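You operate a simulated robot arm through the tools that you are given. There is no shell and no other tool.

Carry out the task below with a simulated two-armed robot. There is one attempt and no reset: what you move stays moved.

TASK
Pick up the red carton from the cross belt with one hand, pass it to the other hand and put it on the last off pocket of the sample shelf. Set down upright: carton.

Only the result counts: the job must be done as asked and must still hold three seconds after the hand-in. Knocking over, shifting, dropping, spilling or breaking anything else fails it.

THE ROBOT
Two 7-joint arms with two-finger parallel grippers on one trunk, on a base that moves. Base frame: it is fixed to the floor where the robot stands at the start and does not move with it; the origin is under the middle of the robot, x ahead of it, y to its left, z up; the surface under the hand at the start is at about z = 85. Lengths are in cm, angles in degrees, forces in N, time in s.
The left shoulder is at the start at [6.2, 19.7, 115.4], the right one opposite. With the tool pointing down near the work surface each hand reaches from about 28 to 70 cm from the robot's upright axis, wherever it stands, measured 20 degrees to its own side. Places, roughly: LAST OFF pocket of the sample shelf (20x17 cm) [448, -194, 98]. Payload 1.57 kg a hand.
The tool frame of a hand sits at the grasp point between the pads (the TCP): z along the fingers, y along the line on which they close. The tips reach 3 cm beyond it. The gripper opens to 11 cm. The fingers are 2.4 cm wide and 1.2 cm thick; the gripper's body (4.8 by 11.2 cm) begins 7.8 cm behind the TCP.
Orientation is told as [roll, pitch, yaw] about the base's x, y, z axes, in that order, counted from this pose: with the fingers straight down and closing along the base's y, the tool's x points along the base's -x, its y along +y and its z along -z.

THE INTERFACE
- The arms move only by the tool arm_command. It takes "left_series", "right_series" or both (then of equal length, played together; a hand with none holds still); each is one flat list of numbers, 7 for each row, row after row: the shift along the tool's x, y, z in units of 100 mm (1.0 is 100 mm), then the turn, a rotation vector about the tool's x, y, z in units of 180 degrees (1.0 is 180 degrees), then the gripper command, from -1 (shut) to 1 (fully open), values between in proportion. In form: [tx, ty, tz, ax, ay, az, gripper, tx, ty, tz, ax, ay, az, gripper, ...]. A call has 1 to 20 rows; each row is the pose to reach, as a shift and turn from the pose commanded when the call began, along the tool's axes at that moment. A call with a number of a shift or a turn outside -1 to 1 is refused whole. Each row takes 0.2 s and may step no farther than 5 cm and 8.6 degrees from the row before; otherwise, or with a gripper value out of range, the whole call is refused. Where a pose cannot be reached the arm comes as near as it can. A force on the tool above 40 N (or 10 N above the force at the start of the call, whichever is more), or a blocked arm, ends the call early, and 0.2 s more pass. Each finger travels about 7.2 cm/s and halts on what it meets, pressing with about 33 N; the grip force reading is that of the motor and also rises with nothing between the fingers. The clock runs only during rows and for 0.2 s after the last one: add rows that repeat a pose to give the fingers time. It gives the time, the measured TCP pose, the force on the tool (base axes), the opening and the grip force at its end, in the units of the frame above (readings bear some noise), with the torque about the TCP (base axes, N m) and any sound that the robot's microphone picked up.
- Cameras (640 x 400 px; columns grow to the right, rows downward): "scene" is now at [10.65, -1.07, 173.01]; the picture's right is [-0.09, -1.00, -0.00], its down [-0.89, 0.08, -0.46] and it looks along [0.46, -0.04, -0.89] (base axes); focal length 262 px, centre (320, 200). "left" rides on the left gripper at [7, -1.6, -14.1] in its tool frame; the picture's right is [0.23, 0.97, 0.00], its down [-0.85, 0.20, -0.48] and it looks along [-0.47, 0.11, 0.88] (tool axes); focal length 222 px, centre (320, 200). "right" rides on the right gripper at [7, 1.6, -14.1] in its tool frame; the picture's right is [-0.23, 0.97, 0.00], its down [-0.86, -0.20, -0.48] and it looks along [-0.47, -0.11, 0.88] (tool axes); focal length 222 px, centre (320, 200). There is no depth. A picture from a camera that has moved, and an enlarged one, comes with that camera's place and axes in the base frame and with its lens. The place of the scene camera against the robot may be out by one fixed shift of up to 1.8 cm in any direction.
- grab_frame(camera): a new picture of that camera. It takes no simulated time.
- lift_body(by): slides the trunk up (or, below 0, down) by that many cm; the arms and the scene camera ride with it, the base frame stays. It gives what a move gives, with no picture.
- drive_base(legs): drives the robot by 1 to 6 legs, each [ahead, left, turn to the left] in cm, cm and degrees, along the robot's own axes; the way and the turn of a leg run together, so that a leg with both is an arc; at most 150 cm and 180 degrees a leg. The arms and the cameras ride along, it lands a little off, and it stops where it bumps. It gives what a move gives.
- turn_head(pan, tilt): turns the head with the scene camera to pan (to the left, within 86 degrees either way) and tilt (down, from -29 to 69), counted from straight ahead of the robot. It gives what a move gives.
- enlarge(camera, box): a new picture of the part [left, top, right, bottom] of that camera's present view, enlarged. It takes no simulated time.
- finish_job(): hands the job in; it is judged then, once.

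Nothing tells you exact positions but the pictures and the camera data. Unless the task says otherwise, let go and move clear before handing in.

The tools are called by a JSON object that holds its "method" and its "body". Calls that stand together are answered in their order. arm_command: Moves the arms, as the interface text tells. Its arguments: {"type":"object","properties":{"left_series":{"type":"array","items":{"type":"number"}},"right_series":{"type":"array","items":{"type":"number"}}},"required":[]} The other tools are called the same way: lift_body (by) moves the trunk up or down; drive_base (legs) drives the base; turn_head (pan, tilt) turns the head that bears the scene camera; grab_frame (camera) takes a picture; enlarge (camera, box) takes an enlarged picture of a part of a camera's view; finish_job () hands the job in.

At the start:

```text
time: 0.0
left_tcp_pos: [43.56, 11.52, 106.94]
left_orientation: [0.0, 0.2, 0.0]
left_ft_force: [0.3, -0.7, -0.3]
left_torque: [-0.03, -0.01, -0.03]
left_finger_gap: 11.0
left_finger_force: 0.1
right_tcp_pos: [36.22, -26.75, 112.82]
right_orientation: [0.1, 0.0, 0.0]
right_ft_force: [0.4, 0.9, 0.2]
right_torque: [-0.01, -0.02, -0.02]
right_finger_gap: 10.99
right_finger_force: 0.0
trunk travel left (down, up): [-75.0, 24.0]
robot x, y, heading: [-0.14, -0.22, -0.1]
head pan, tilt (commanded): [-4.9, 62.6]
```

scene: 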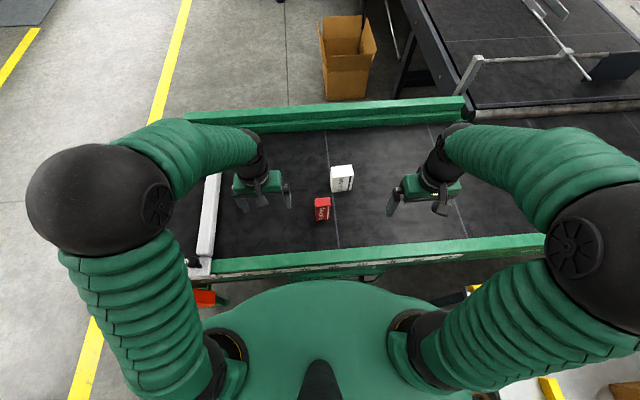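
right: 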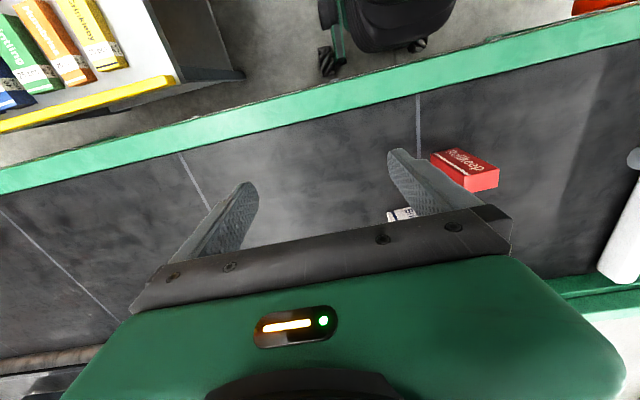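
left: 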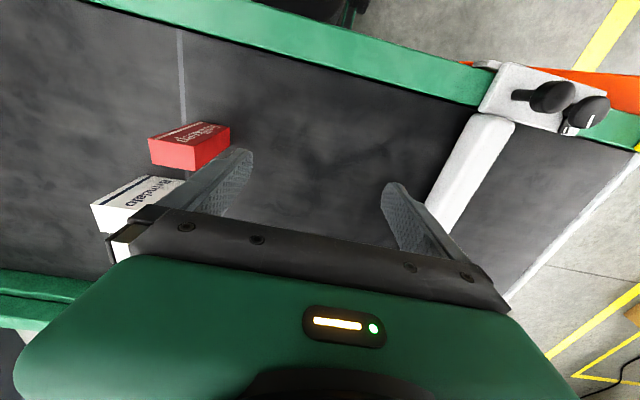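

I see a red carton and a white carton on the belt in front of the robot, between the hands. I will enlarge the views to find the red carton's place and size.

{"method": "enlarge", "body": {"camera": "scene", "box": [270, 140, 400, 240]}}

{"method": "enlarge", "body": {"camera": "left", "box": [60, 90, 300, 240]}}

{"method": "enlarge", "body": {"camera": "right", "box": [360, 110, 560, 235]}}

```text
4.00 times, centred on (335, 190) of scene
camera zoom: at [10.65, -1.07, 173.01], right [-0.09, -1.0, 0.0], down [-0.89, 0.08, -0.46], along [0.46, -0.04, -0.89], focal length 1050 px, centre (260, 240)
```

zoom: 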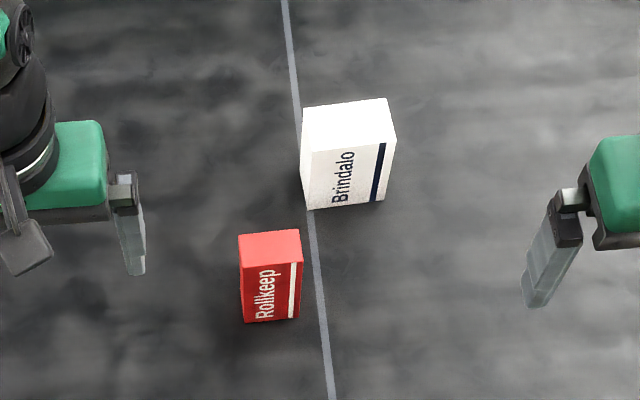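

```text
2.67 times, centred on (180, 165) of left
camera zoom: at [36.63, 9.72, 121.15], right [-0.23, 0.97, 0.0], down [0.86, 0.2, 0.48], along [0.47, 0.11, -0.88], focal length 592 px, centre (693, 293)
```

zoom: 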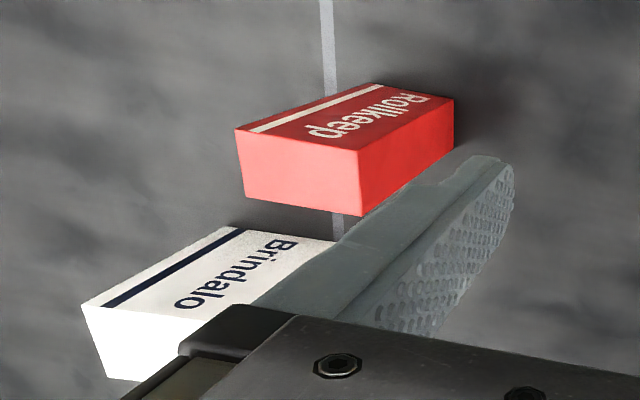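

```text
3.20 times, centred on (460, 172) of right
camera zoom: at [29.35, -25.17, 126.84], right [0.23, 0.97, 0.0], down [0.86, -0.2, 0.48], along [0.47, -0.11, -0.88], focal length 711 px, centre (-128, 288)
```

zoom: 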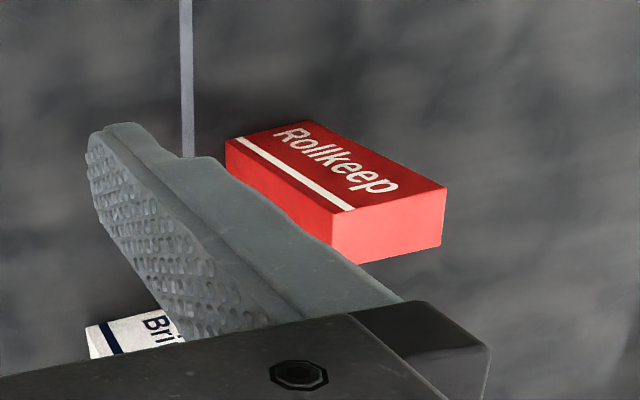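

The red carton stands upright at about x 46.4–49.3, y −2.4…−7.1, top near z 96.5, with the white one behind it to the right. Before planning the grip I will look at the sample shelf far ahead to the right.

{"method": "turn_head", "body": {"pan": -24, "tilt": 12}}

{"method": "grab_frame", "body": {"camera": "scene"}}

```text
time: 1.2
left_tcp_pos: [43.48, 11.46, 107.18]
left_orientation: [0.0, 0.0, 0.1]
left_ft_force: [0.3, 0.1, 0.4]
left_torque: [-0.01, 0.0, -0.02]
left_finger_gap: 10.99
left_finger_force: 0.0
right_tcp_pos: [36.16, -26.8, 112.66]
right_orientation: [0.1, 0.0, 0.1]
right_ft_force: [-0.3, 0.3, -0.7]
right_torque: [-0.02, 0.03, -0.05]
right_finger_gap: 11.02
right_finger_force: 0.1
trunk travel left (down, up): [-75.0, 24.0]
robot x, y, heading: [-0.1, 0.12, -0.1]
head pan, tilt (commanded): [-24.0, 12.0]
```

```text
taken
camera scene: at [12.85, -4.31, 180.4], right [-0.41, -0.91, 0.0], down [-0.19, 0.09, -0.98], along [0.89, -0.4, -0.21], focal length 262 px, centre (320, 200)
```

scene: 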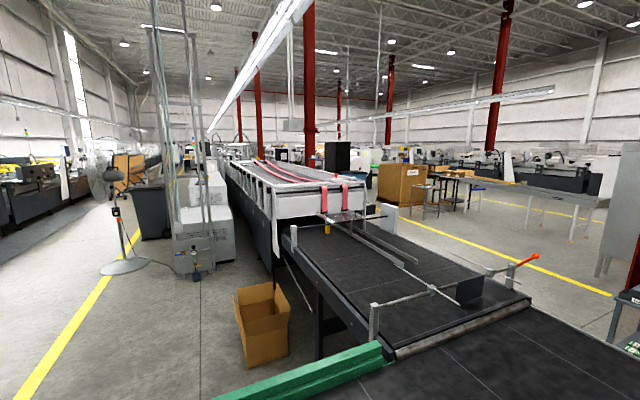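

The shelf should appear near pixel (317,189), close to the conveyor end. I will enlarge that part and also look around to the right for a route.

{"method": "enlarge", "body": {"camera": "scene", "box": [240, 140, 400, 240]}}

{"method": "enlarge", "body": {"camera": "scene", "box": [300, 160, 380, 210]}}

{"method": "enlarge", "body": {"camera": "scene", "box": [400, 120, 640, 270]}}

```text
4.00 times, centred on (320, 190) of scene
camera zoom: at [12.85, -4.31, 180.4], right [-0.41, -0.91, 0.0], down [-0.19, 0.09, -0.98], along [0.89, -0.4, -0.21], focal length 1050 px, centre (320, 240)
```

zoom: 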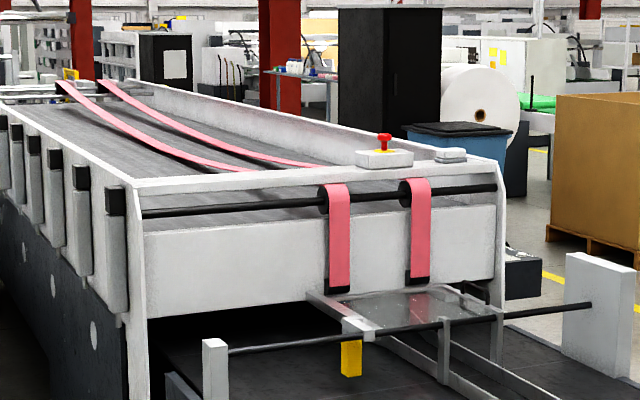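

```text
8.00 times, centred on (340, 185) of scene
camera zoom: at [12.85, -4.31, 180.4], right [-0.41, -0.91, 0.0], down [-0.19, 0.09, -0.98], along [0.89, -0.4, -0.21], focal length 2099 px, centre (160, 320)
```

zoom: 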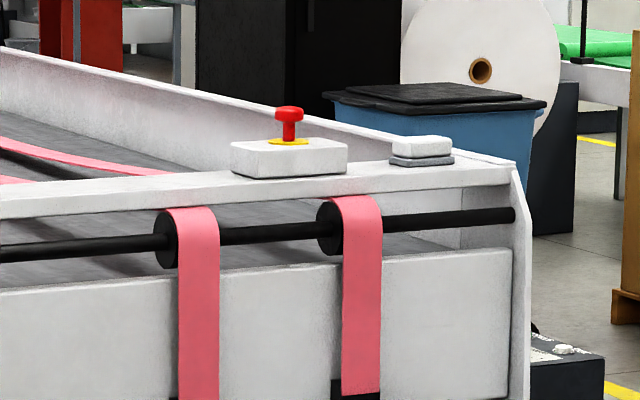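

```text
2.67 times, centred on (520, 195) of scene
camera zoom: at [12.85, -4.31, 180.4], right [-0.41, -0.91, 0.0], down [-0.19, 0.09, -0.98], along [0.89, -0.4, -0.21], focal length 700 px, centre (-213, 213)
```

zoom: 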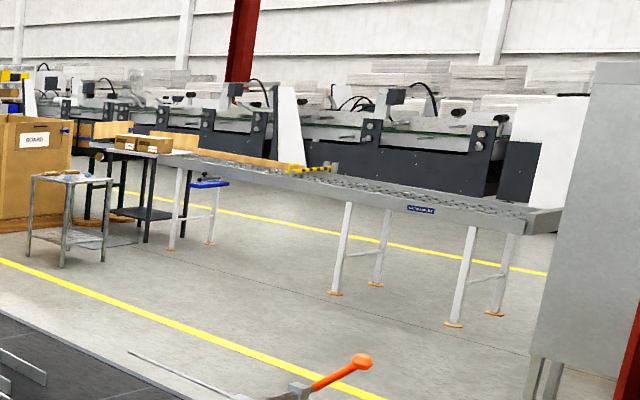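

The pocket lies beyond the right side of the big machine (front near x 260, y −65…−170), so I must go around. I will pan the head to find free floor.

{"method": "turn_head", "body": {"pan": -65, "tilt": 20}}

{"method": "grab_frame", "body": {"camera": "scene"}}

{"method": "turn_head", "body": {"pan": -86, "tilt": 45}}

{"method": "grab_frame", "body": {"camera": "scene"}}

{"method": "turn_head", "body": {"pan": 45, "tilt": 25}}

{"method": "grab_frame", "body": {"camera": "scene"}}

```text
time: 2.3
left_tcp_pos: [43.53, 11.55, 107.14]
left_orientation: [0.0, 0.0, 0.0]
left_ft_force: [0.2, 0.4, 0.6]
left_torque: [0.01, 0.0, -0.01]
left_finger_gap: 10.98
left_finger_force: 0.0
right_tcp_pos: [36.17, -26.74, 112.76]
right_orientation: [0.2, 0.1, -0.1]
right_ft_force: [1.3, -0.1, 0.1]
right_torque: [-0.02, -0.03, 0.0]
right_finger_gap: 11.01
right_finger_force: 0.0
trunk travel left (down, up): [-75.0, 24.0]
robot x, y, heading: [0.04, 0.46, -0.2]
head pan, tilt (commanded): [-65.0, 20.0]
```

```text
taken
camera scene: at [8.25, -8.96, 179.12], right [-0.91, -0.42, 0.0], down [-0.15, 0.31, -0.94], along [0.4, -0.85, -0.34], focal length 262 px, centre (320, 200)
```

scene: 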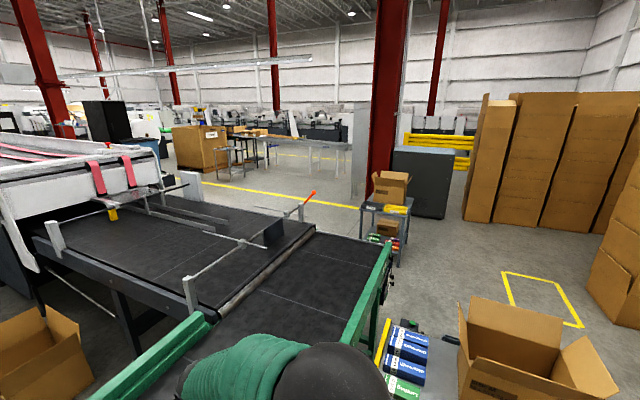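

```text
time: 3.2
left_tcp_pos: [43.4, 11.5, 107.08]
left_orientation: [0.0, 0.1, 0.0]
left_ft_force: [0.3, -0.3, 0.7]
left_torque: [-0.05, 0.0, 0.0]
left_finger_gap: 10.98
left_finger_force: 0.0
right_tcp_pos: [36.13, -26.66, 112.79]
right_orientation: [0.1, 0.0, 0.0]
right_ft_force: [-0.1, -0.4, -0.2]
right_torque: [0.0, 0.0, 0.01]
right_finger_gap: 11.0
right_finger_force: 0.0
trunk travel left (down, up): [-75.0, 24.0]
robot x, y, heading: [-0.18, -0.2, -0.1]
head pan, tilt (commanded): [-85.9, 45.0]
```

```text
taken
camera scene: at [4.89, -8.64, 175.26], right [-1.0, -0.07, 0.0], down [-0.05, 0.71, -0.71], along [0.05, -0.71, -0.71], focal length 262 px, centre (320, 200)
```

scene: 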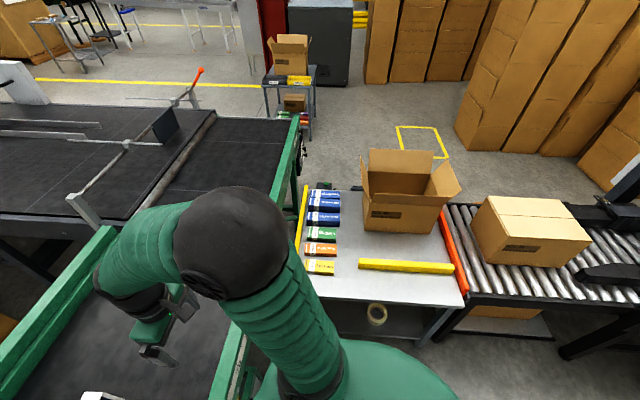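

```text
time: 5.3
left_tcp_pos: [43.41, 11.45, 107.15]
left_orientation: [-0.1, 0.0, 0.1]
left_ft_force: [0.8, 1.0, 0.0]
left_torque: [-0.03, -0.01, -0.02]
left_finger_gap: 11.0
left_finger_force: 0.0
right_tcp_pos: [36.05, -26.68, 112.73]
right_orientation: [0.0, 0.0, 0.0]
right_ft_force: [0.0, 0.0, 0.5]
right_torque: [0.0, 0.0, 0.02]
right_finger_gap: 11.0
right_finger_force: 0.0
trunk travel left (down, up): [-75.0, 24.0]
robot x, y, heading: [0.04, -0.06, 0.2]
head pan, tilt (commanded): [45.0, 25.0]
```

```text
taken
camera scene: at [10.83, 6.0, 178.31], right [0.71, -0.71, 0.0], down [-0.3, -0.3, -0.91], along [0.64, 0.64, -0.42], focal length 262 px, centre (320, 200)
```

scene: 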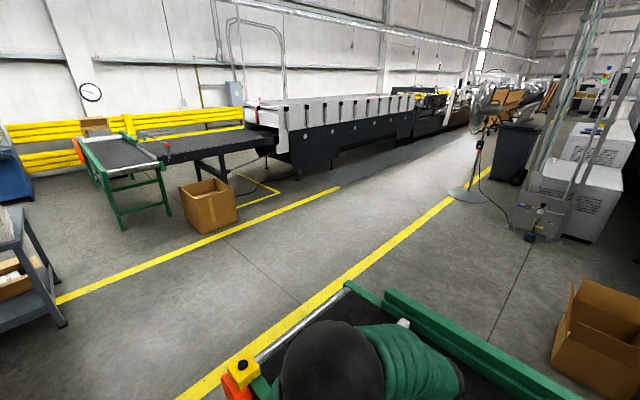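

The right side is closed near the robot by a packing table and roller conveyor, so I need to know what lies behind. I will look to both sides at the pan limits with a flatter tilt.

{"method": "turn_head", "body": {"pan": -86, "tilt": 15}}

{"method": "grab_frame", "body": {"camera": "scene"}}

{"method": "turn_head", "body": {"pan": 86, "tilt": 30}}

{"method": "grab_frame", "body": {"camera": "scene"}}

{"method": "turn_head", "body": {"pan": 0, "tilt": 20}}

{"method": "grab_frame", "body": {"camera": "scene"}}

```text
time: 7.4
left_tcp_pos: [43.42, 11.44, 107.05]
left_orientation: [0.0, -0.1, 0.0]
left_ft_force: [-0.5, 0.2, -0.4]
left_torque: [-0.01, -0.02, -0.01]
left_finger_gap: 11.01
left_finger_force: 0.0
right_tcp_pos: [36.14, -26.77, 112.81]
right_orientation: [0.1, 0.0, -0.1]
right_ft_force: [1.4, -0.5, -0.3]
right_torque: [-0.01, -0.02, 0.0]
right_finger_gap: 11.01
right_finger_force: 0.1
trunk travel left (down, up): [-75.0, 24.0]
robot x, y, heading: [0.08, 0.02, -0.2]
head pan, tilt (commanded): [-85.9, 15.0]
```

```text
taken
camera scene: at [4.98, -9.85, 179.93], right [-1.0, -0.07, 0.0], down [-0.02, 0.26, -0.97], along [0.07, -0.96, -0.26], focal length 262 px, centre (320, 200)
```

scene: 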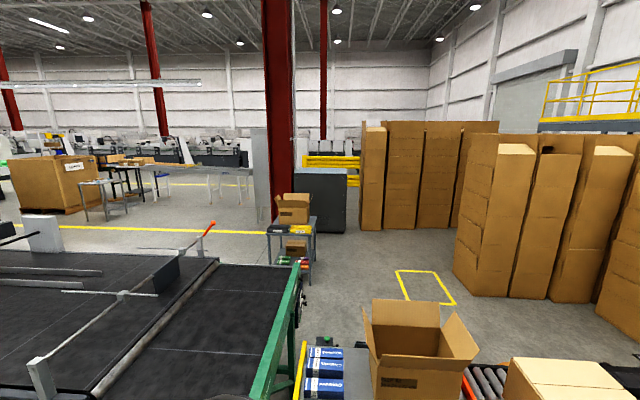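

```text
time: 10.0
left_tcp_pos: [43.44, 11.47, 107.16]
left_orientation: [0.0, -0.1, 0.0]
left_ft_force: [-0.6, 0.3, 0.4]
left_torque: [-0.01, -0.03, -0.02]
left_finger_gap: 10.99
left_finger_force: 0.1
right_tcp_pos: [36.11, -26.84, 112.71]
right_orientation: [0.1, 0.0, 0.0]
right_ft_force: [1.0, -0.5, -0.9]
right_torque: [-0.02, 0.01, 0.02]
right_finger_gap: 11.0
right_finger_force: 0.0
trunk travel left (down, up): [-75.0, 24.0]
robot x, y, heading: [0.15, 0.04, -0.2]
head pan, tilt (commanded): [85.9, 30.0]
```

```text
taken
camera scene: at [4.95, 8.51, 177.52], right [1.0, -0.07, 0.0], down [-0.04, -0.5, -0.87], along [0.06, 0.86, -0.5], focal length 262 px, centre (320, 200)
```

scene: 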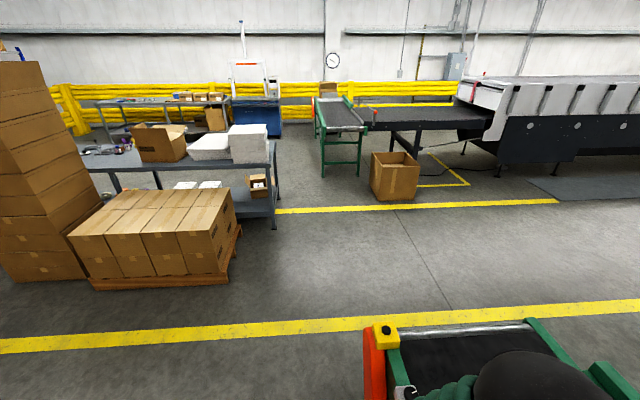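

```text
time: 11.6
left_tcp_pos: [43.41, 11.44, 107.04]
left_orientation: [0.0, -0.1, 0.1]
left_ft_force: [-0.3, -0.1, -0.4]
left_torque: [-0.01, -0.03, 0.02]
left_finger_gap: 11.0
left_finger_force: 0.0
right_tcp_pos: [36.1, -26.79, 112.76]
right_orientation: [0.1, 0.0, 0.0]
right_ft_force: [0.0, 0.9, -0.2]
right_torque: [0.02, -0.03, 0.0]
right_finger_gap: 11.01
right_finger_force: 0.1
trunk travel left (down, up): [-75.0, 24.0]
robot x, y, heading: [0.09, -0.2, 0.3]
head pan, tilt (commanded): [0.0, 20.0]
```

```text
taken
camera scene: at [13.63, -0.52, 179.11], right [0.0, -1.0, 0.0], down [-0.34, 0.0, -0.94], along [0.94, 0.0, -0.34], focal length 262 px, centre (320, 200)
```

scene: 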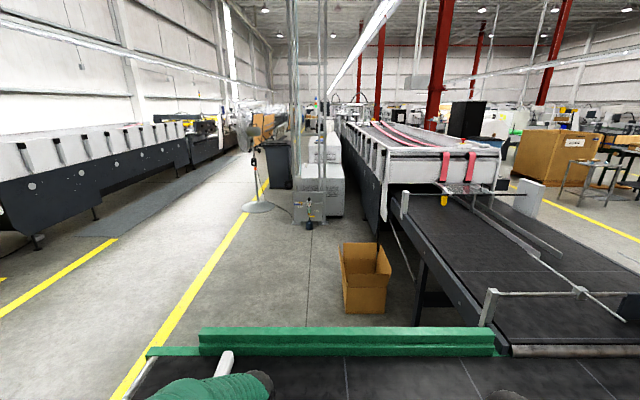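

The machine's right side (y ≈ −178) hides the shelf, so the trip goes around; I'll first take the carton with the right hand from above, since its place is well measured now. I move the left hand aside and the right hand over toward the carton, staying high.

{"method": "turn_head", "body": {"pan": -5, "tilt": 60}}

{"method": "arm_command", "body": {"left_series": [0, 0.25, -0.1, 0, 0, 0, 1, 0, 0.5, -0.2, 0, 0, 0, 1, 0, 0.75, -0.3, 0, 0, 0, 1, 0, 1.0, -0.4, 0, 0, 0, 1, 0, 1.0, -0.4, 0, 0, 0, 1], "right_series": [-0.2, 0.25, 0, 0, 0, 0, 1, -0.4, 0.5, 0, 0, 0, 0, 1, -0.6, 0.75, 0, 0, 0, 0, 1, -0.8, 1.0, 0, 0, 0, 0, 1, -0.8, 1.0, 0, 0, 0, 0, 1]}}

{"method": "grab_frame", "body": {"camera": "right"}}

{"method": "grab_frame", "body": {"camera": "scene"}}

```text
time: 12.7
left_tcp_pos: [43.58, 11.52, 107.11]
left_orientation: [0.0, 0.0, 0.0]
left_ft_force: [0.6, -0.3, -0.2]
left_torque: [-0.01, 0.04, 0.02]
left_finger_gap: 11.0
left_finger_force: 0.1
right_tcp_pos: [36.12, -26.68, 112.69]
right_orientation: [0.1, 0.0, 0.1]
right_ft_force: [-0.7, 0.3, 0.1]
right_torque: [0.0, 0.01, -0.01]
right_finger_gap: 10.98
right_finger_force: 0.0
trunk travel left (down, up): [-75.0, 24.0]
robot x, y, heading: [-0.37, -0.04, 0.1]
head pan, tilt (commanded): [-5.0, 60.0]
```

```text
time: 13.9
left_tcp_pos: [43.33, 21.77, 110.94]
left_orientation: [0.0, 0.0, 0.1]
left_ft_force: [-1.2, -0.3, 0.0]
left_torque: [0.02, -0.02, 0.02]
left_finger_gap: 11.01
left_finger_force: 0.0
right_tcp_pos: [44.17, -16.5, 112.73]
right_orientation: [0.0, 0.0, 0.0]
right_ft_force: [0.6, -0.2, -0.1]
right_torque: [0.02, 0.04, 0.0]
right_finger_gap: 11.02
right_finger_force: 0.0
trunk travel left (down, up): [-75.0, 24.0]
robot x, y, heading: [0.1, 0.24, -0.2]
head pan, tilt (commanded): [-5.0, 60.0]
```

```text
taken
camera right: at [37.36, -14.93, 126.83], right [0.23, 0.97, 0.0], down [0.86, -0.2, 0.48], along [0.47, -0.11, -0.88], focal length 222 px, centre (320, 200)
```

right: 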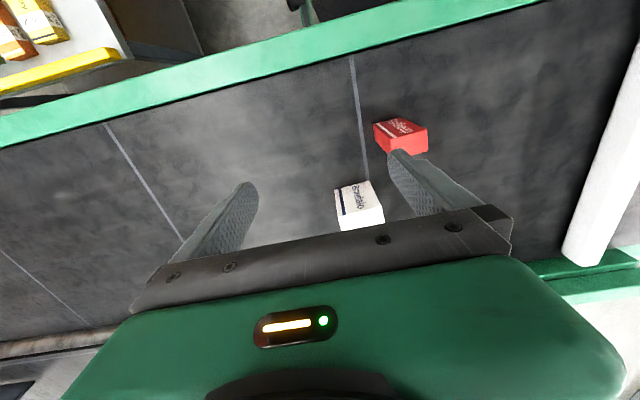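

```text
taken
camera scene: at [11.0, -0.94, 173.3], right [-0.09, -1.0, 0.0], down [-0.86, 0.08, -0.5], along [0.5, -0.04, -0.87], focal length 262 px, centre (320, 200)
```

scene: 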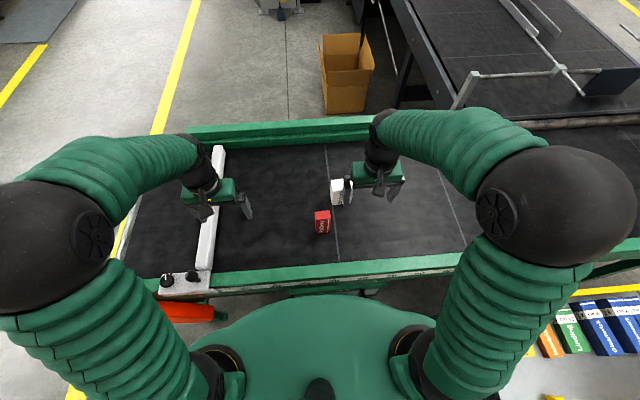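

The hands are clear of the cartons. I enlarge the right-hand view to measure the red carton again from the new spot.

{"method": "enlarge", "body": {"camera": "right", "box": [320, 90, 480, 190]}}

{"method": "enlarge", "body": {"camera": "scene", "box": [280, 170, 376, 230]}}

```text
4.00 times, centred on (400, 140) of right
camera zoom: at [37.36, -14.93, 126.83], right [0.23, 0.97, 0.0], down [0.86, -0.2, 0.48], along [0.47, -0.11, -0.88], focal length 888 px, centre (0, 440)
```

zoom: 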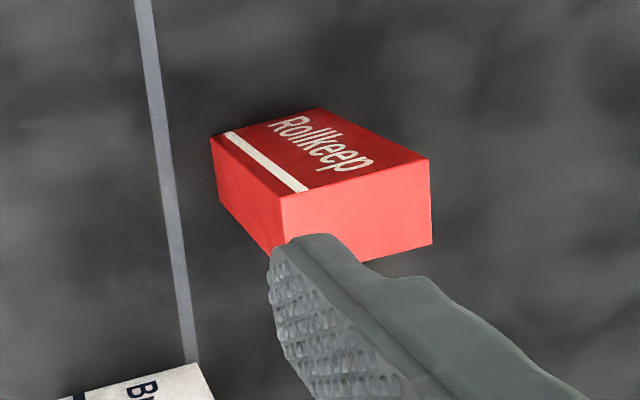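

```text
6.67 times, centred on (328, 200) of scene
camera zoom: at [11.0, -0.94, 173.3], right [-0.09, -1.0, 0.0], down [-0.86, 0.08, -0.5], along [0.5, -0.04, -0.87], focal length 1749 px, centre (267, 200)
```

zoom: 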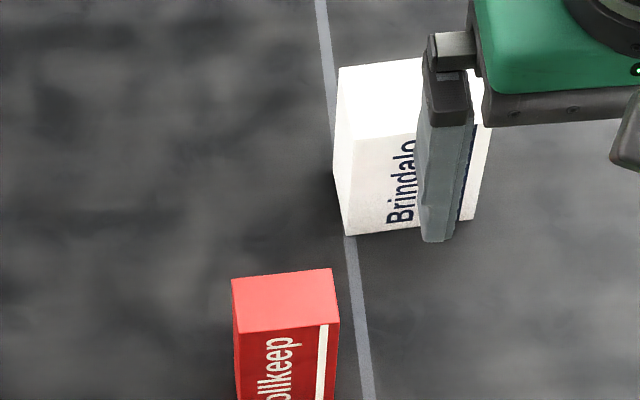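

The red carton measures x 46.5–49.4, y −2.45…−7.4, top at 96.5, so its centre is about (47.95, −4.92). I bring the right hand exactly above it at the present height.

{"method": "arm_command", "body": {"right_series": [-0.1, 0.25, 0, 0, 0, 0, 1, -0.2, 0.5, 0, 0, 0, 0, 1, -0.3, 0.75, 0, 0, 0, 0, 1, -0.38, 1.0, 0, 0, 0, 0, 1, -0.38, 1.0, 0, 0, 0, 0, 1]}}

{"method": "arm_command", "body": {"right_series": [0, 0.09, 0.15, 0, 0, 0, 1, 0, 0.18, 0.3, 0, 0, 0, 1, 0, 0.18, 0.45, 0, 0, 0, 1, 0, 0.18, 0.6, 0, 0, 0, 1, 0, 0.18, 0.6, 0, 0, 0, 1]}}

{"method": "grab_frame", "body": {"camera": "right"}}

{"method": "enlarge", "body": {"camera": "scene", "box": [270, 150, 400, 240]}}

{"method": "grab_frame", "body": {"camera": "left"}}

```text
time: 15.1
left_tcp_pos: [43.35, 21.6, 110.97]
left_orientation: [0.0, 0.0, 0.0]
left_ft_force: [1.2, -0.1, 0.5]
left_torque: [-0.02, 0.05, -0.04]
left_finger_gap: 11.0
left_finger_force: 0.1
right_tcp_pos: [47.94, -6.51, 112.65]
right_orientation: [0.0, 0.0, 0.0]
right_ft_force: [0.4, -0.9, 0.4]
right_torque: [0.02, -0.01, 0.02]
right_finger_gap: 10.99
right_finger_force: 0.2
trunk travel left (down, up): [-75.0, 24.0]
robot x, y, heading: [0.45, -0.08, 0.1]
head pan, tilt (commanded): [-5.0, 60.0]
```

```text
time: 16.3
left_tcp_pos: [43.5, 21.69, 111.04]
left_orientation: [0.0, 0.0, -0.1]
left_ft_force: [-0.1, -0.3, -1.0]
left_torque: [0.0, 0.02, -0.03]
left_finger_gap: 11.01
left_finger_force: 0.0
right_tcp_pos: [47.84, -4.77, 106.71]
right_orientation: [-0.1, 0.1, 0.0]
right_ft_force: [0.3, 0.6, 0.3]
right_torque: [-0.01, 0.01, 0.0]
right_finger_gap: 10.97
right_finger_force: 0.0
trunk travel left (down, up): [-75.0, 24.0]
robot x, y, heading: [-0.11, -0.01, 0.4]
head pan, tilt (commanded): [-5.0, 60.0]
```

```text
taken
camera right: at [40.92, -3.2, 120.84], right [0.23, 0.97, 0.0], down [0.86, -0.2, 0.48], along [0.47, -0.11, -0.88], focal length 222 px, centre (320, 200)
```

right: 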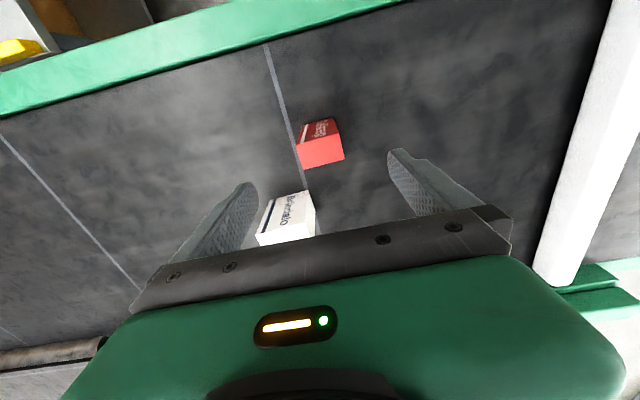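

```text
4.44 times, centred on (335, 195) of scene
camera zoom: at [11.02, -0.9, 173.3], right [-0.09, -1.0, 0.0], down [-0.86, 0.08, -0.5], along [0.5, -0.04, -0.87], focal length 1166 px, centre (253, 222)
```

zoom: 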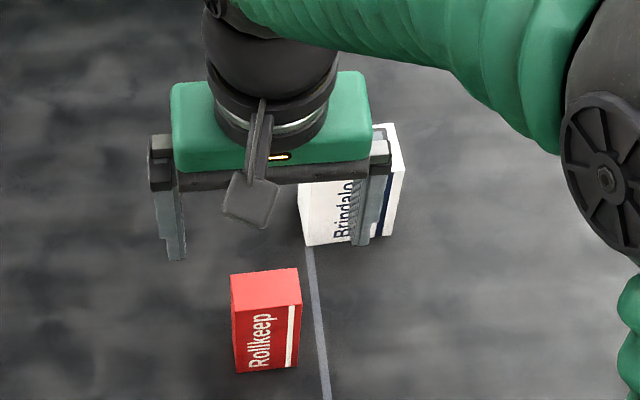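

```text
taken
camera left: at [36.5, 19.98, 125.07], right [-0.23, 0.97, 0.0], down [0.86, 0.2, 0.48], along [0.47, 0.11, -0.88], focal length 222 px, centre (320, 200)
```

left: 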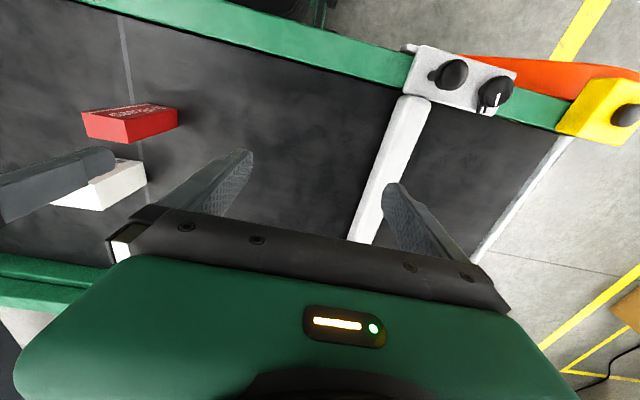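

The carton lies centred under the right hand (predicted and seen pixel agree). I go down 8 cm, look, then go down further.

{"method": "arm_command", "body": {"right_series": [0, 0, 0.2, 0, 0, 0, 1, 0, 0, 0.4, 0, 0, 0, 1, 0, 0, 0.6, 0, 0, 0, 1, 0, 0, 0.75, 0, 0, 0, 1, 0, 0, 0.75, 0, 0, 0, 1]}}

{"method": "grab_frame", "body": {"camera": "right"}}

{"method": "enlarge", "body": {"camera": "scene", "box": [270, 150, 400, 240]}}

```text
time: 17.5
left_tcp_pos: [43.41, 21.7, 110.95]
left_orientation: [0.0, 0.0, -0.1]
left_ft_force: [-0.1, 0.0, 0.1]
left_torque: [0.01, 0.02, -0.02]
left_finger_gap: 10.99
left_finger_force: 0.1
right_tcp_pos: [47.91, -4.87, 99.24]
right_orientation: [0.1, 0.0, 0.0]
right_ft_force: [0.8, -0.5, -0.1]
right_torque: [-0.01, -0.03, -0.01]
right_finger_gap: 11.0
right_finger_force: 0.0
trunk travel left (down, up): [-75.0, 24.0]
robot x, y, heading: [-0.07, 0.36, -0.0]
head pan, tilt (commanded): [-5.0, 60.0]
```

```text
taken
camera right: at [41.02, -3.18, 113.37], right [0.23, 0.97, 0.0], down [0.85, -0.2, 0.48], along [0.47, -0.11, -0.88], focal length 222 px, centre (320, 200)
```

right: 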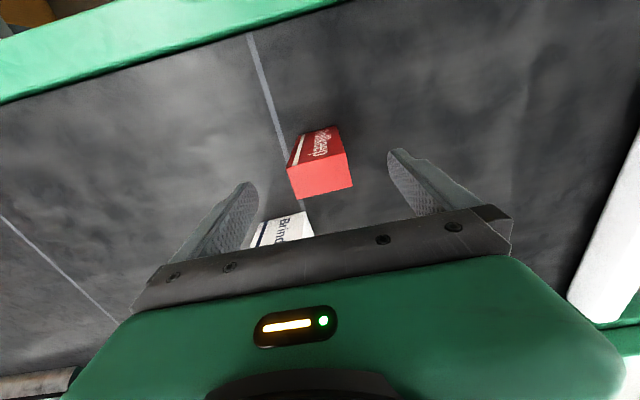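

```text
4.44 times, centred on (335, 195) of scene
camera zoom: at [11.02, -0.9, 173.3], right [-0.09, -1.0, 0.0], down [-0.86, 0.08, -0.5], along [0.5, -0.04, -0.87], focal length 1166 px, centre (253, 222)
```

zoom: 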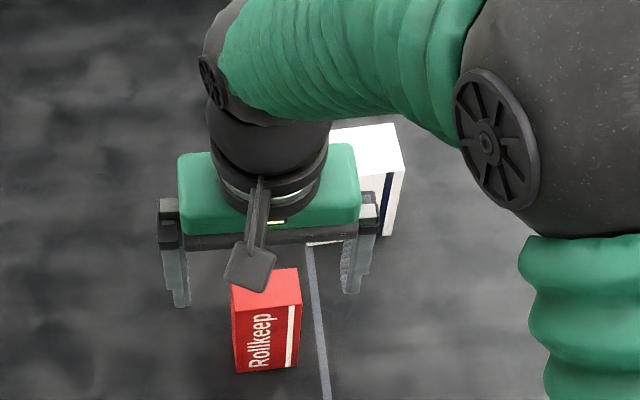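

Both fingers straddle the carton evenly. I go down 5 cm more and close the right gripper.

{"method": "arm_command", "body": {"right_series": [0, 0, 0.2, 0, 0, 0, 1, 0, 0, 0.4, 0, 0, 0, 1, 0, 0, 0.5, 0, 0, 0, 1, 0, 0, 0.5, 0, 0, 0, 1]}}

{"method": "arm_command", "body": {"right_series": [0, 0, 0, 0, 0, 0, 0.3, 0, 0, 0, 0, 0, 0, -0.1, 0, 0, 0, 0, 0, 0, -1, 0, 0, 0, 0, 0, 0, -1, 0, 0, 0, 0, 0, 0, -1, 0, 0, 0, 0, 0, 0, -1]}}

{"method": "grab_frame", "body": {"camera": "right"}}

{"method": "enlarge", "body": {"camera": "scene", "box": [270, 150, 400, 240]}}

```text
time: 18.5
left_tcp_pos: [43.49, 21.65, 110.98]
left_orientation: [0.0, 0.0, 0.0]
left_ft_force: [0.5, 0.4, -0.3]
left_torque: [-0.01, 0.03, -0.02]
left_finger_gap: 11.0
left_finger_force: 0.0
right_tcp_pos: [47.95, -4.84, 94.27]
right_orientation: [0.0, 0.0, 0.1]
right_ft_force: [0.3, 0.0, 0.7]
right_torque: [0.02, 0.01, -0.01]
right_finger_gap: 11.0
right_finger_force: 0.1
trunk travel left (down, up): [-75.0, 24.0]
robot x, y, heading: [-0.09, 0.01, 0.2]
head pan, tilt (commanded): [-5.0, 60.0]
```

```text
time: 19.9
left_tcp_pos: [43.43, 21.78, 111.04]
left_orientation: [0.1, 0.0, -0.1]
left_ft_force: [-0.8, -0.4, 0.3]
left_torque: [0.01, -0.03, -0.01]
left_finger_gap: 11.01
left_finger_force: 0.1
right_tcp_pos: [47.93, -4.85, 94.3]
right_orientation: [0.0, -0.1, 0.0]
right_ft_force: [0.4, -0.4, 0.0]
right_torque: [-0.01, -0.02, 0.0]
right_finger_gap: 4.81
right_finger_force: 32.6
trunk travel left (down, up): [-75.0, 24.0]
robot x, y, heading: [0.0, 0.2, 0.1]
head pan, tilt (commanded): [-5.0, 60.0]
```

```text
taken
camera right: at [41.07, -3.27, 108.35], right [0.23, 0.97, 0.0], down [0.86, -0.2, 0.48], along [0.47, -0.11, -0.88], focal length 222 px, centre (320, 200)
```

right: 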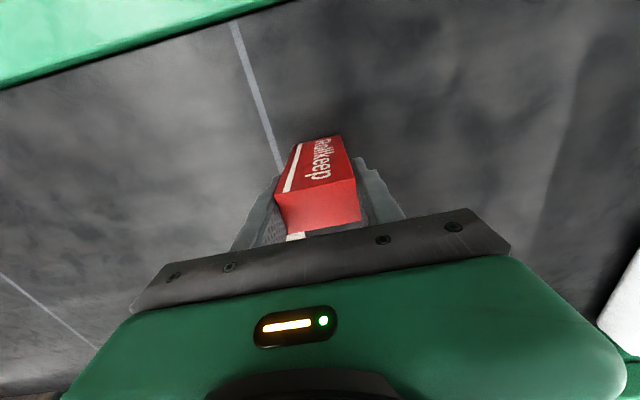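

```text
4.44 times, centred on (335, 195) of scene
camera zoom: at [11.05, -0.9, 173.29], right [-0.09, -1.0, 0.0], down [-0.86, 0.08, -0.5], along [0.5, -0.04, -0.87], focal length 1166 px, centre (253, 222)
```

zoom: 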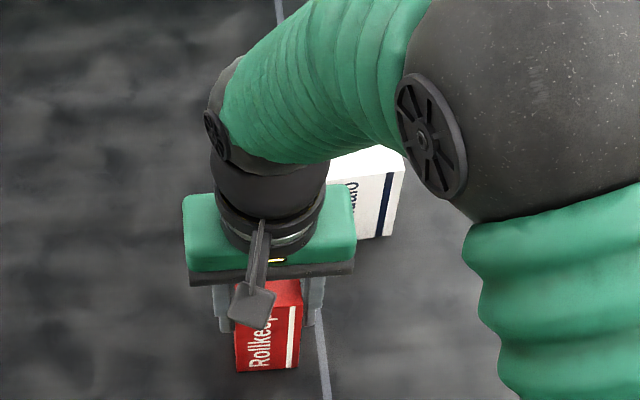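

The carton is gripped (gap 4.81 cm, 33 N). I lift it straight up 10 cm and check that it hangs firm.

{"method": "arm_command", "body": {"right_series": [0, 0, -0.1, 0, 0, 0, -1, 0, 0, -0.3, 0, 0, 0, -1, 0, 0, -0.5, 0, 0, 0, -1, 0, 0, -0.7, 0, 0, 0, -1, 0, 0, -0.9, 0, 0, 0, -1, 0, 0, -1.0, 0, 0, 0, -1, 0, 0, -1.0, 0, 0, 0, -1]}}

{"method": "arm_command", "body": {"right_series": [0.2, 0, -0.2, 0, 0, 0, -1, 0.4, 0, -0.4, 0, 0, 0, -1, 0.6, -0.2, -0.6, 0, 0, 0, -1, 0.8, -0.4, -0.8, 0, 0, 0, -1, 1.0, -0.6, -0.9, 0, 0, 0, -1, 1.0, -0.6, -0.9, 0, 0, 0, -1]}}

{"method": "grab_frame", "body": {"camera": "scene"}}

{"method": "grab_frame", "body": {"camera": "right"}}

```text
time: 21.5
left_tcp_pos: [43.38, 21.7, 110.87]
left_orientation: [-0.1, 0.0, -0.1]
left_ft_force: [-0.6, -0.6, 0.1]
left_torque: [0.0, -0.01, 0.05]
left_finger_gap: 10.99
left_finger_force: 0.1
right_tcp_pos: [47.78, -4.66, 104.36]
right_orientation: [0.0, 0.0, 0.0]
right_ft_force: [-0.2, 0.3, -1.6]
right_torque: [-0.01, 0.01, 0.02]
right_finger_gap: 4.79
right_finger_force: 33.4
trunk travel left (down, up): [-75.0, 24.0]
robot x, y, heading: [-0.06, -0.03, -0.0]
head pan, tilt (commanded): [-5.0, 60.0]
```

```text
time: 22.9
left_tcp_pos: [43.55, 21.62, 110.98]
left_orientation: [0.1, 0.1, -0.1]
left_ft_force: [0.3, 0.7, -0.2]
left_torque: [-0.01, 0.01, -0.01]
left_finger_gap: 11.01
left_finger_force: 0.1
right_tcp_pos: [38.0, -10.76, 113.33]
right_orientation: [0.1, 0.1, 0.1]
right_ft_force: [0.3, 0.5, 0.4]
right_torque: [-0.02, 0.01, 0.02]
right_finger_gap: 4.8
right_finger_force: 33.1
trunk travel left (down, up): [-75.0, 24.0]
robot x, y, heading: [0.1, 0.22, -0.2]
head pan, tilt (commanded): [-5.0, 60.0]
```

```text
taken
camera scene: at [11.03, -0.97, 173.29], right [-0.09, -1.0, 0.0], down [-0.86, 0.08, -0.5], along [0.5, -0.04, -0.87], focal length 262 px, centre (320, 200)
```

scene: 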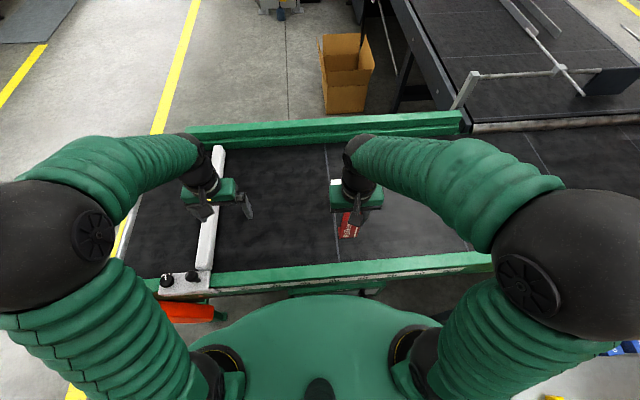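

```text
taken
camera right: at [31.14, -9.1, 127.49], right [0.23, 0.97, 0.0], down [0.86, -0.2, 0.48], along [0.47, -0.11, -0.88], focal length 222 px, centre (320, 200)
```

right: 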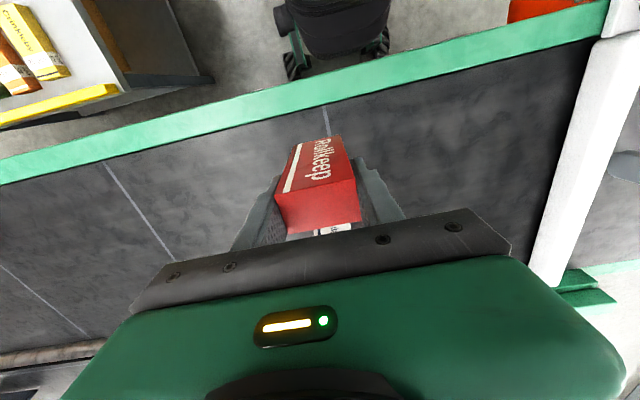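

The carton is held firmly. Now I need the way around, so I look at the floor beside and behind the robot at the pan limits.

{"method": "turn_head", "body": {"pan": 86, "tilt": 60}}

{"method": "grab_frame", "body": {"camera": "scene"}}

{"method": "turn_head", "body": {"pan": -86, "tilt": 62}}

{"method": "grab_frame", "body": {"camera": "scene"}}

```text
time: 24.5
left_tcp_pos: [43.53, 21.64, 110.98]
left_orientation: [-0.1, 0.0, 0.0]
left_ft_force: [0.6, 0.6, -1.0]
left_torque: [0.01, 0.03, 0.01]
left_finger_gap: 10.98
left_finger_force: 0.1
right_tcp_pos: [37.94, -10.63, 113.44]
right_orientation: [-0.1, 0.0, -0.1]
right_ft_force: [0.5, -0.1, 0.1]
right_torque: [-0.01, -0.01, 0.0]
right_finger_gap: 4.75
right_finger_force: 33.1
trunk travel left (down, up): [-75.0, 24.0]
robot x, y, heading: [-0.25, -0.03, -0.1]
head pan, tilt (commanded): [85.9, 60.0]
```

```text
taken
camera scene: at [4.76, 6.28, 173.31], right [1.0, -0.07, 0.0], down [-0.06, -0.86, -0.5], along [0.03, 0.5, -0.87], focal length 262 px, centre (320, 200)
```

scene: 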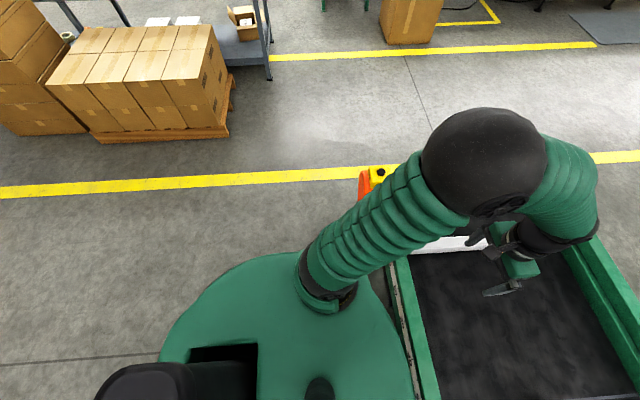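

```text
time: 27.1
left_tcp_pos: [43.4, 21.62, 111.0]
left_orientation: [0.0, 0.0, 0.0]
left_ft_force: [0.8, 0.2, -0.2]
left_torque: [-0.01, 0.01, 0.01]
left_finger_gap: 10.97
left_finger_force: 0.1
right_tcp_pos: [37.96, -10.6, 113.45]
right_orientation: [0.0, -0.1, 0.0]
right_ft_force: [-0.5, -0.5, -0.6]
right_torque: [0.0, -0.01, 0.04]
right_finger_gap: 4.78
right_finger_force: 33.1
trunk travel left (down, up): [-75.0, 24.0]
robot x, y, heading: [0.17, -0.1, 0.1]
head pan, tilt (commanded): [-85.9, 62.0]
```

```text
taken
camera scene: at [4.76, -6.8, 173.08], right [-1.0, -0.07, 0.0], down [-0.06, 0.88, -0.47], along [0.03, -0.47, -0.88], focal length 262 px, centre (320, 200)
```

scene: 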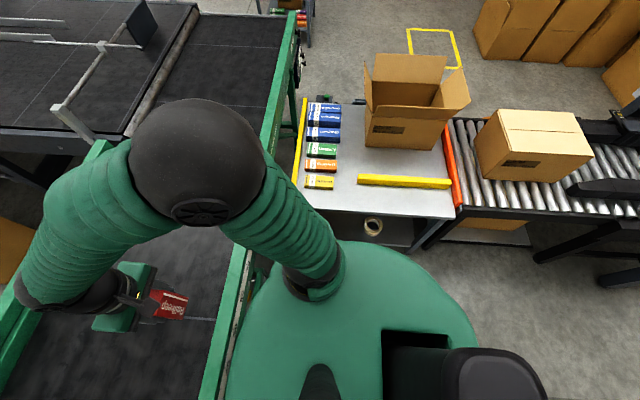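

Floor behind and to the left of the robot is free to about x = −170. I back away from the belt and shift left a little, so I can turn and look for the way around the roller conveyor.

{"method": "drive_base", "body": {"legs": [[-70, 0, 0], [-10, 30, 0]]}}

{"method": "grab_frame", "body": {"camera": "scene"}}

{"method": "turn_head", "body": {"pan": -86, "tilt": 25}}

{"method": "grab_frame", "body": {"camera": "scene"}}

```text
time: 32.7
left_tcp_pos: [-36.44, 51.21, 111.34]
left_orientation: [0.6, 0.1, 0.2]
left_ft_force: [0.0, -0.9, 0.7]
left_torque: [0.06, 0.01, -0.02]
left_finger_gap: 10.99
left_finger_force: 0.0
right_tcp_pos: [-41.68, 18.83, 113.31]
right_orientation: [0.6, 0.1, 0.1]
right_ft_force: [0.1, -0.8, 0.7]
right_torque: [0.07, -0.02, 0.0]
right_finger_gap: 4.78
right_finger_force: 33.0
trunk travel left (down, up): [-75.0, 24.0]
robot x, y, heading: [-79.78, 30.64, 0.1]
head pan, tilt (commanded): [-85.9, 62.0]
```

```text
taken
camera scene: at [-74.89, 21.89, 173.01], right [-1.0, -0.07, 0.0], down [-0.07, 0.89, -0.46], along [0.03, -0.46, -0.89], focal length 262 px, centre (320, 200)
```

scene: 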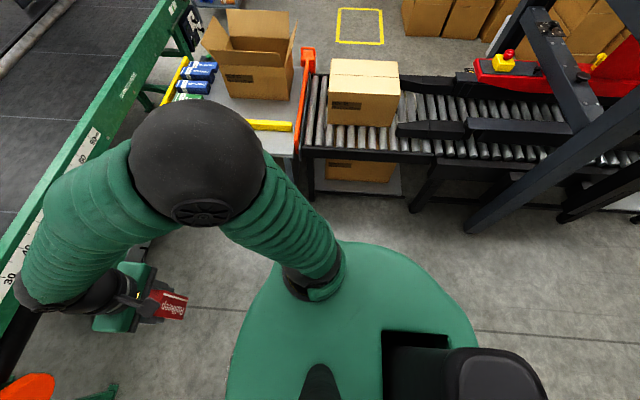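

```text
time: 33.7
left_tcp_pos: [-36.51, 52.36, 111.06]
left_orientation: [-0.1, 0.1, 0.2]
left_ft_force: [0.2, 1.5, 0.6]
left_torque: [0.01, 0.04, 0.03]
left_finger_gap: 10.98
left_finger_force: 0.1
right_tcp_pos: [-41.94, 20.01, 113.52]
right_orientation: [0.0, -0.1, 0.0]
right_ft_force: [-0.4, 1.0, -0.3]
right_torque: [0.01, 0.01, -0.01]
right_finger_gap: 4.83
right_finger_force: 32.9
trunk travel left (down, up): [-75.0, 24.0]
robot x, y, heading: [-79.45, 30.78, 0.1]
head pan, tilt (commanded): [-85.9, 25.0]
```

```text
taken
camera scene: at [-74.82, 20.8, 178.31], right [-1.0, -0.07, 0.0], down [-0.03, 0.42, -0.91], along [0.07, -0.9, -0.42], focal length 262 px, centre (320, 200)
```

scene: 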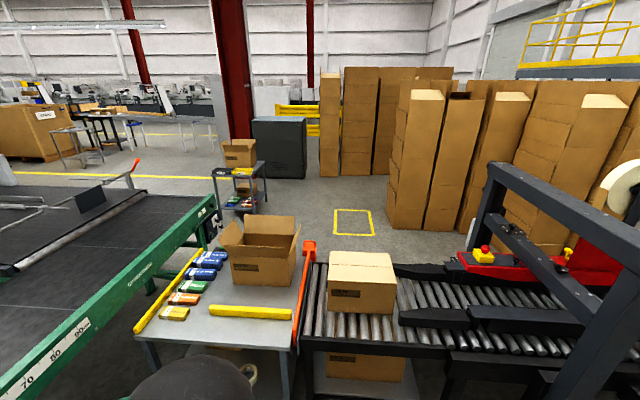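

The roller conveyor carries a taping machine and goes on to the right of the view. I turn the robot right in place to see where this line ends.

{"method": "drive_base", "body": {"legs": [[0, 0, -80]]}}

{"method": "turn_head", "body": {"pan": -20, "tilt": 15}}

{"method": "grab_frame", "body": {"camera": "scene"}}

{"method": "turn_head", "body": {"pan": -80, "tilt": 15}}

{"method": "grab_frame", "body": {"camera": "scene"}}

```text
time: 37.5
left_tcp_pos: [-50.33, -8.21, 111.02]
left_orientation: [-0.2, 0.0, -79.4]
left_ft_force: [0.1, -0.7, 0.4]
left_torque: [-0.02, -0.01, -0.02]
left_finger_gap: 11.01
left_finger_force: 0.0
right_tcp_pos: [-83.25, -8.8, 113.43]
right_orientation: [0.0, -0.1, -79.4]
right_ft_force: [-0.5, -0.5, -0.7]
right_torque: [0.02, -0.02, -0.01]
right_finger_gap: 4.77
right_finger_force: 32.7
trunk travel left (down, up): [-75.0, 24.0]
robot x, y, heading: [-79.95, 30.85, -79.1]
head pan, tilt (commanded): [-85.9, 25.0]
```

```text
time: 38.9
left_tcp_pos: [-50.54, -8.07, 110.99]
left_orientation: [0.0, -0.1, -79.4]
left_ft_force: [-0.1, 0.3, 0.4]
left_torque: [0.0, -0.02, -0.01]
left_finger_gap: 10.99
left_finger_force: 0.1
right_tcp_pos: [-83.26, -8.64, 113.38]
right_orientation: [0.0, -0.1, -79.6]
right_ft_force: [-0.4, 0.3, -0.5]
right_torque: [-0.04, 0.02, -0.02]
right_finger_gap: 4.81
right_finger_force: 32.2
trunk travel left (down, up): [-75.0, 24.0]
robot x, y, heading: [-79.94, 30.19, -79.4]
head pan, tilt (commanded): [-20.0, 15.0]
```

```text
taken
camera scene: at [-79.63, 17.56, 179.93], right [-0.99, 0.16, 0.0], down [0.04, 0.26, -0.97], along [-0.16, -0.95, -0.26], focal length 262 px, centre (320, 200)
```

scene: 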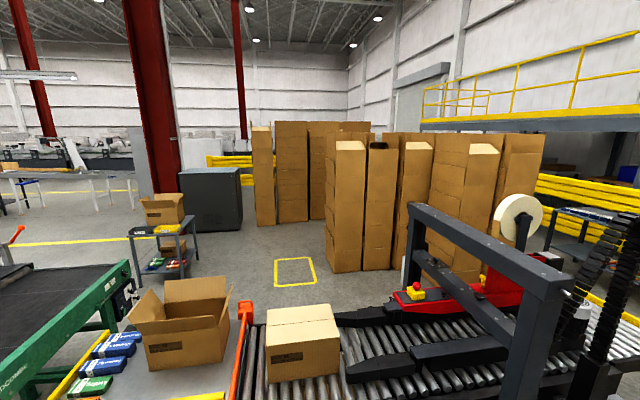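

```text
time: 40.2
left_tcp_pos: [-50.5, -8.11, 111.07]
left_orientation: [0.0, -0.1, -79.5]
left_ft_force: [0.6, -0.1, -0.3]
left_torque: [0.0, 0.02, -0.01]
left_finger_gap: 11.01
left_finger_force: 0.1
right_tcp_pos: [-83.31, -8.67, 113.55]
right_orientation: [0.1, 0.0, -79.5]
right_ft_force: [0.5, -0.7, -0.2]
right_torque: [-0.01, -0.03, -0.01]
right_finger_gap: 4.79
right_finger_force: 33.0
trunk travel left (down, up): [-75.0, 24.0]
robot x, y, heading: [-79.33, 30.17, -79.0]
head pan, tilt (commanded): [-80.0, 15.0]
```

```text
taken
camera scene: at [-86.85, 23.48, 179.94], right [-0.35, 0.94, 0.0], down [0.24, 0.09, -0.97], along [-0.9, -0.34, -0.26], focal length 262 px, centre (320, 200)
```

scene: 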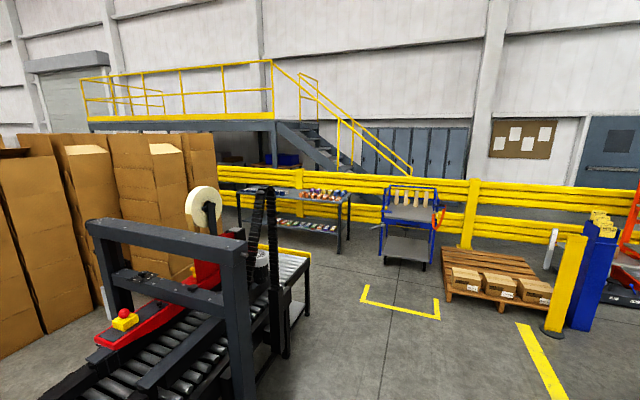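

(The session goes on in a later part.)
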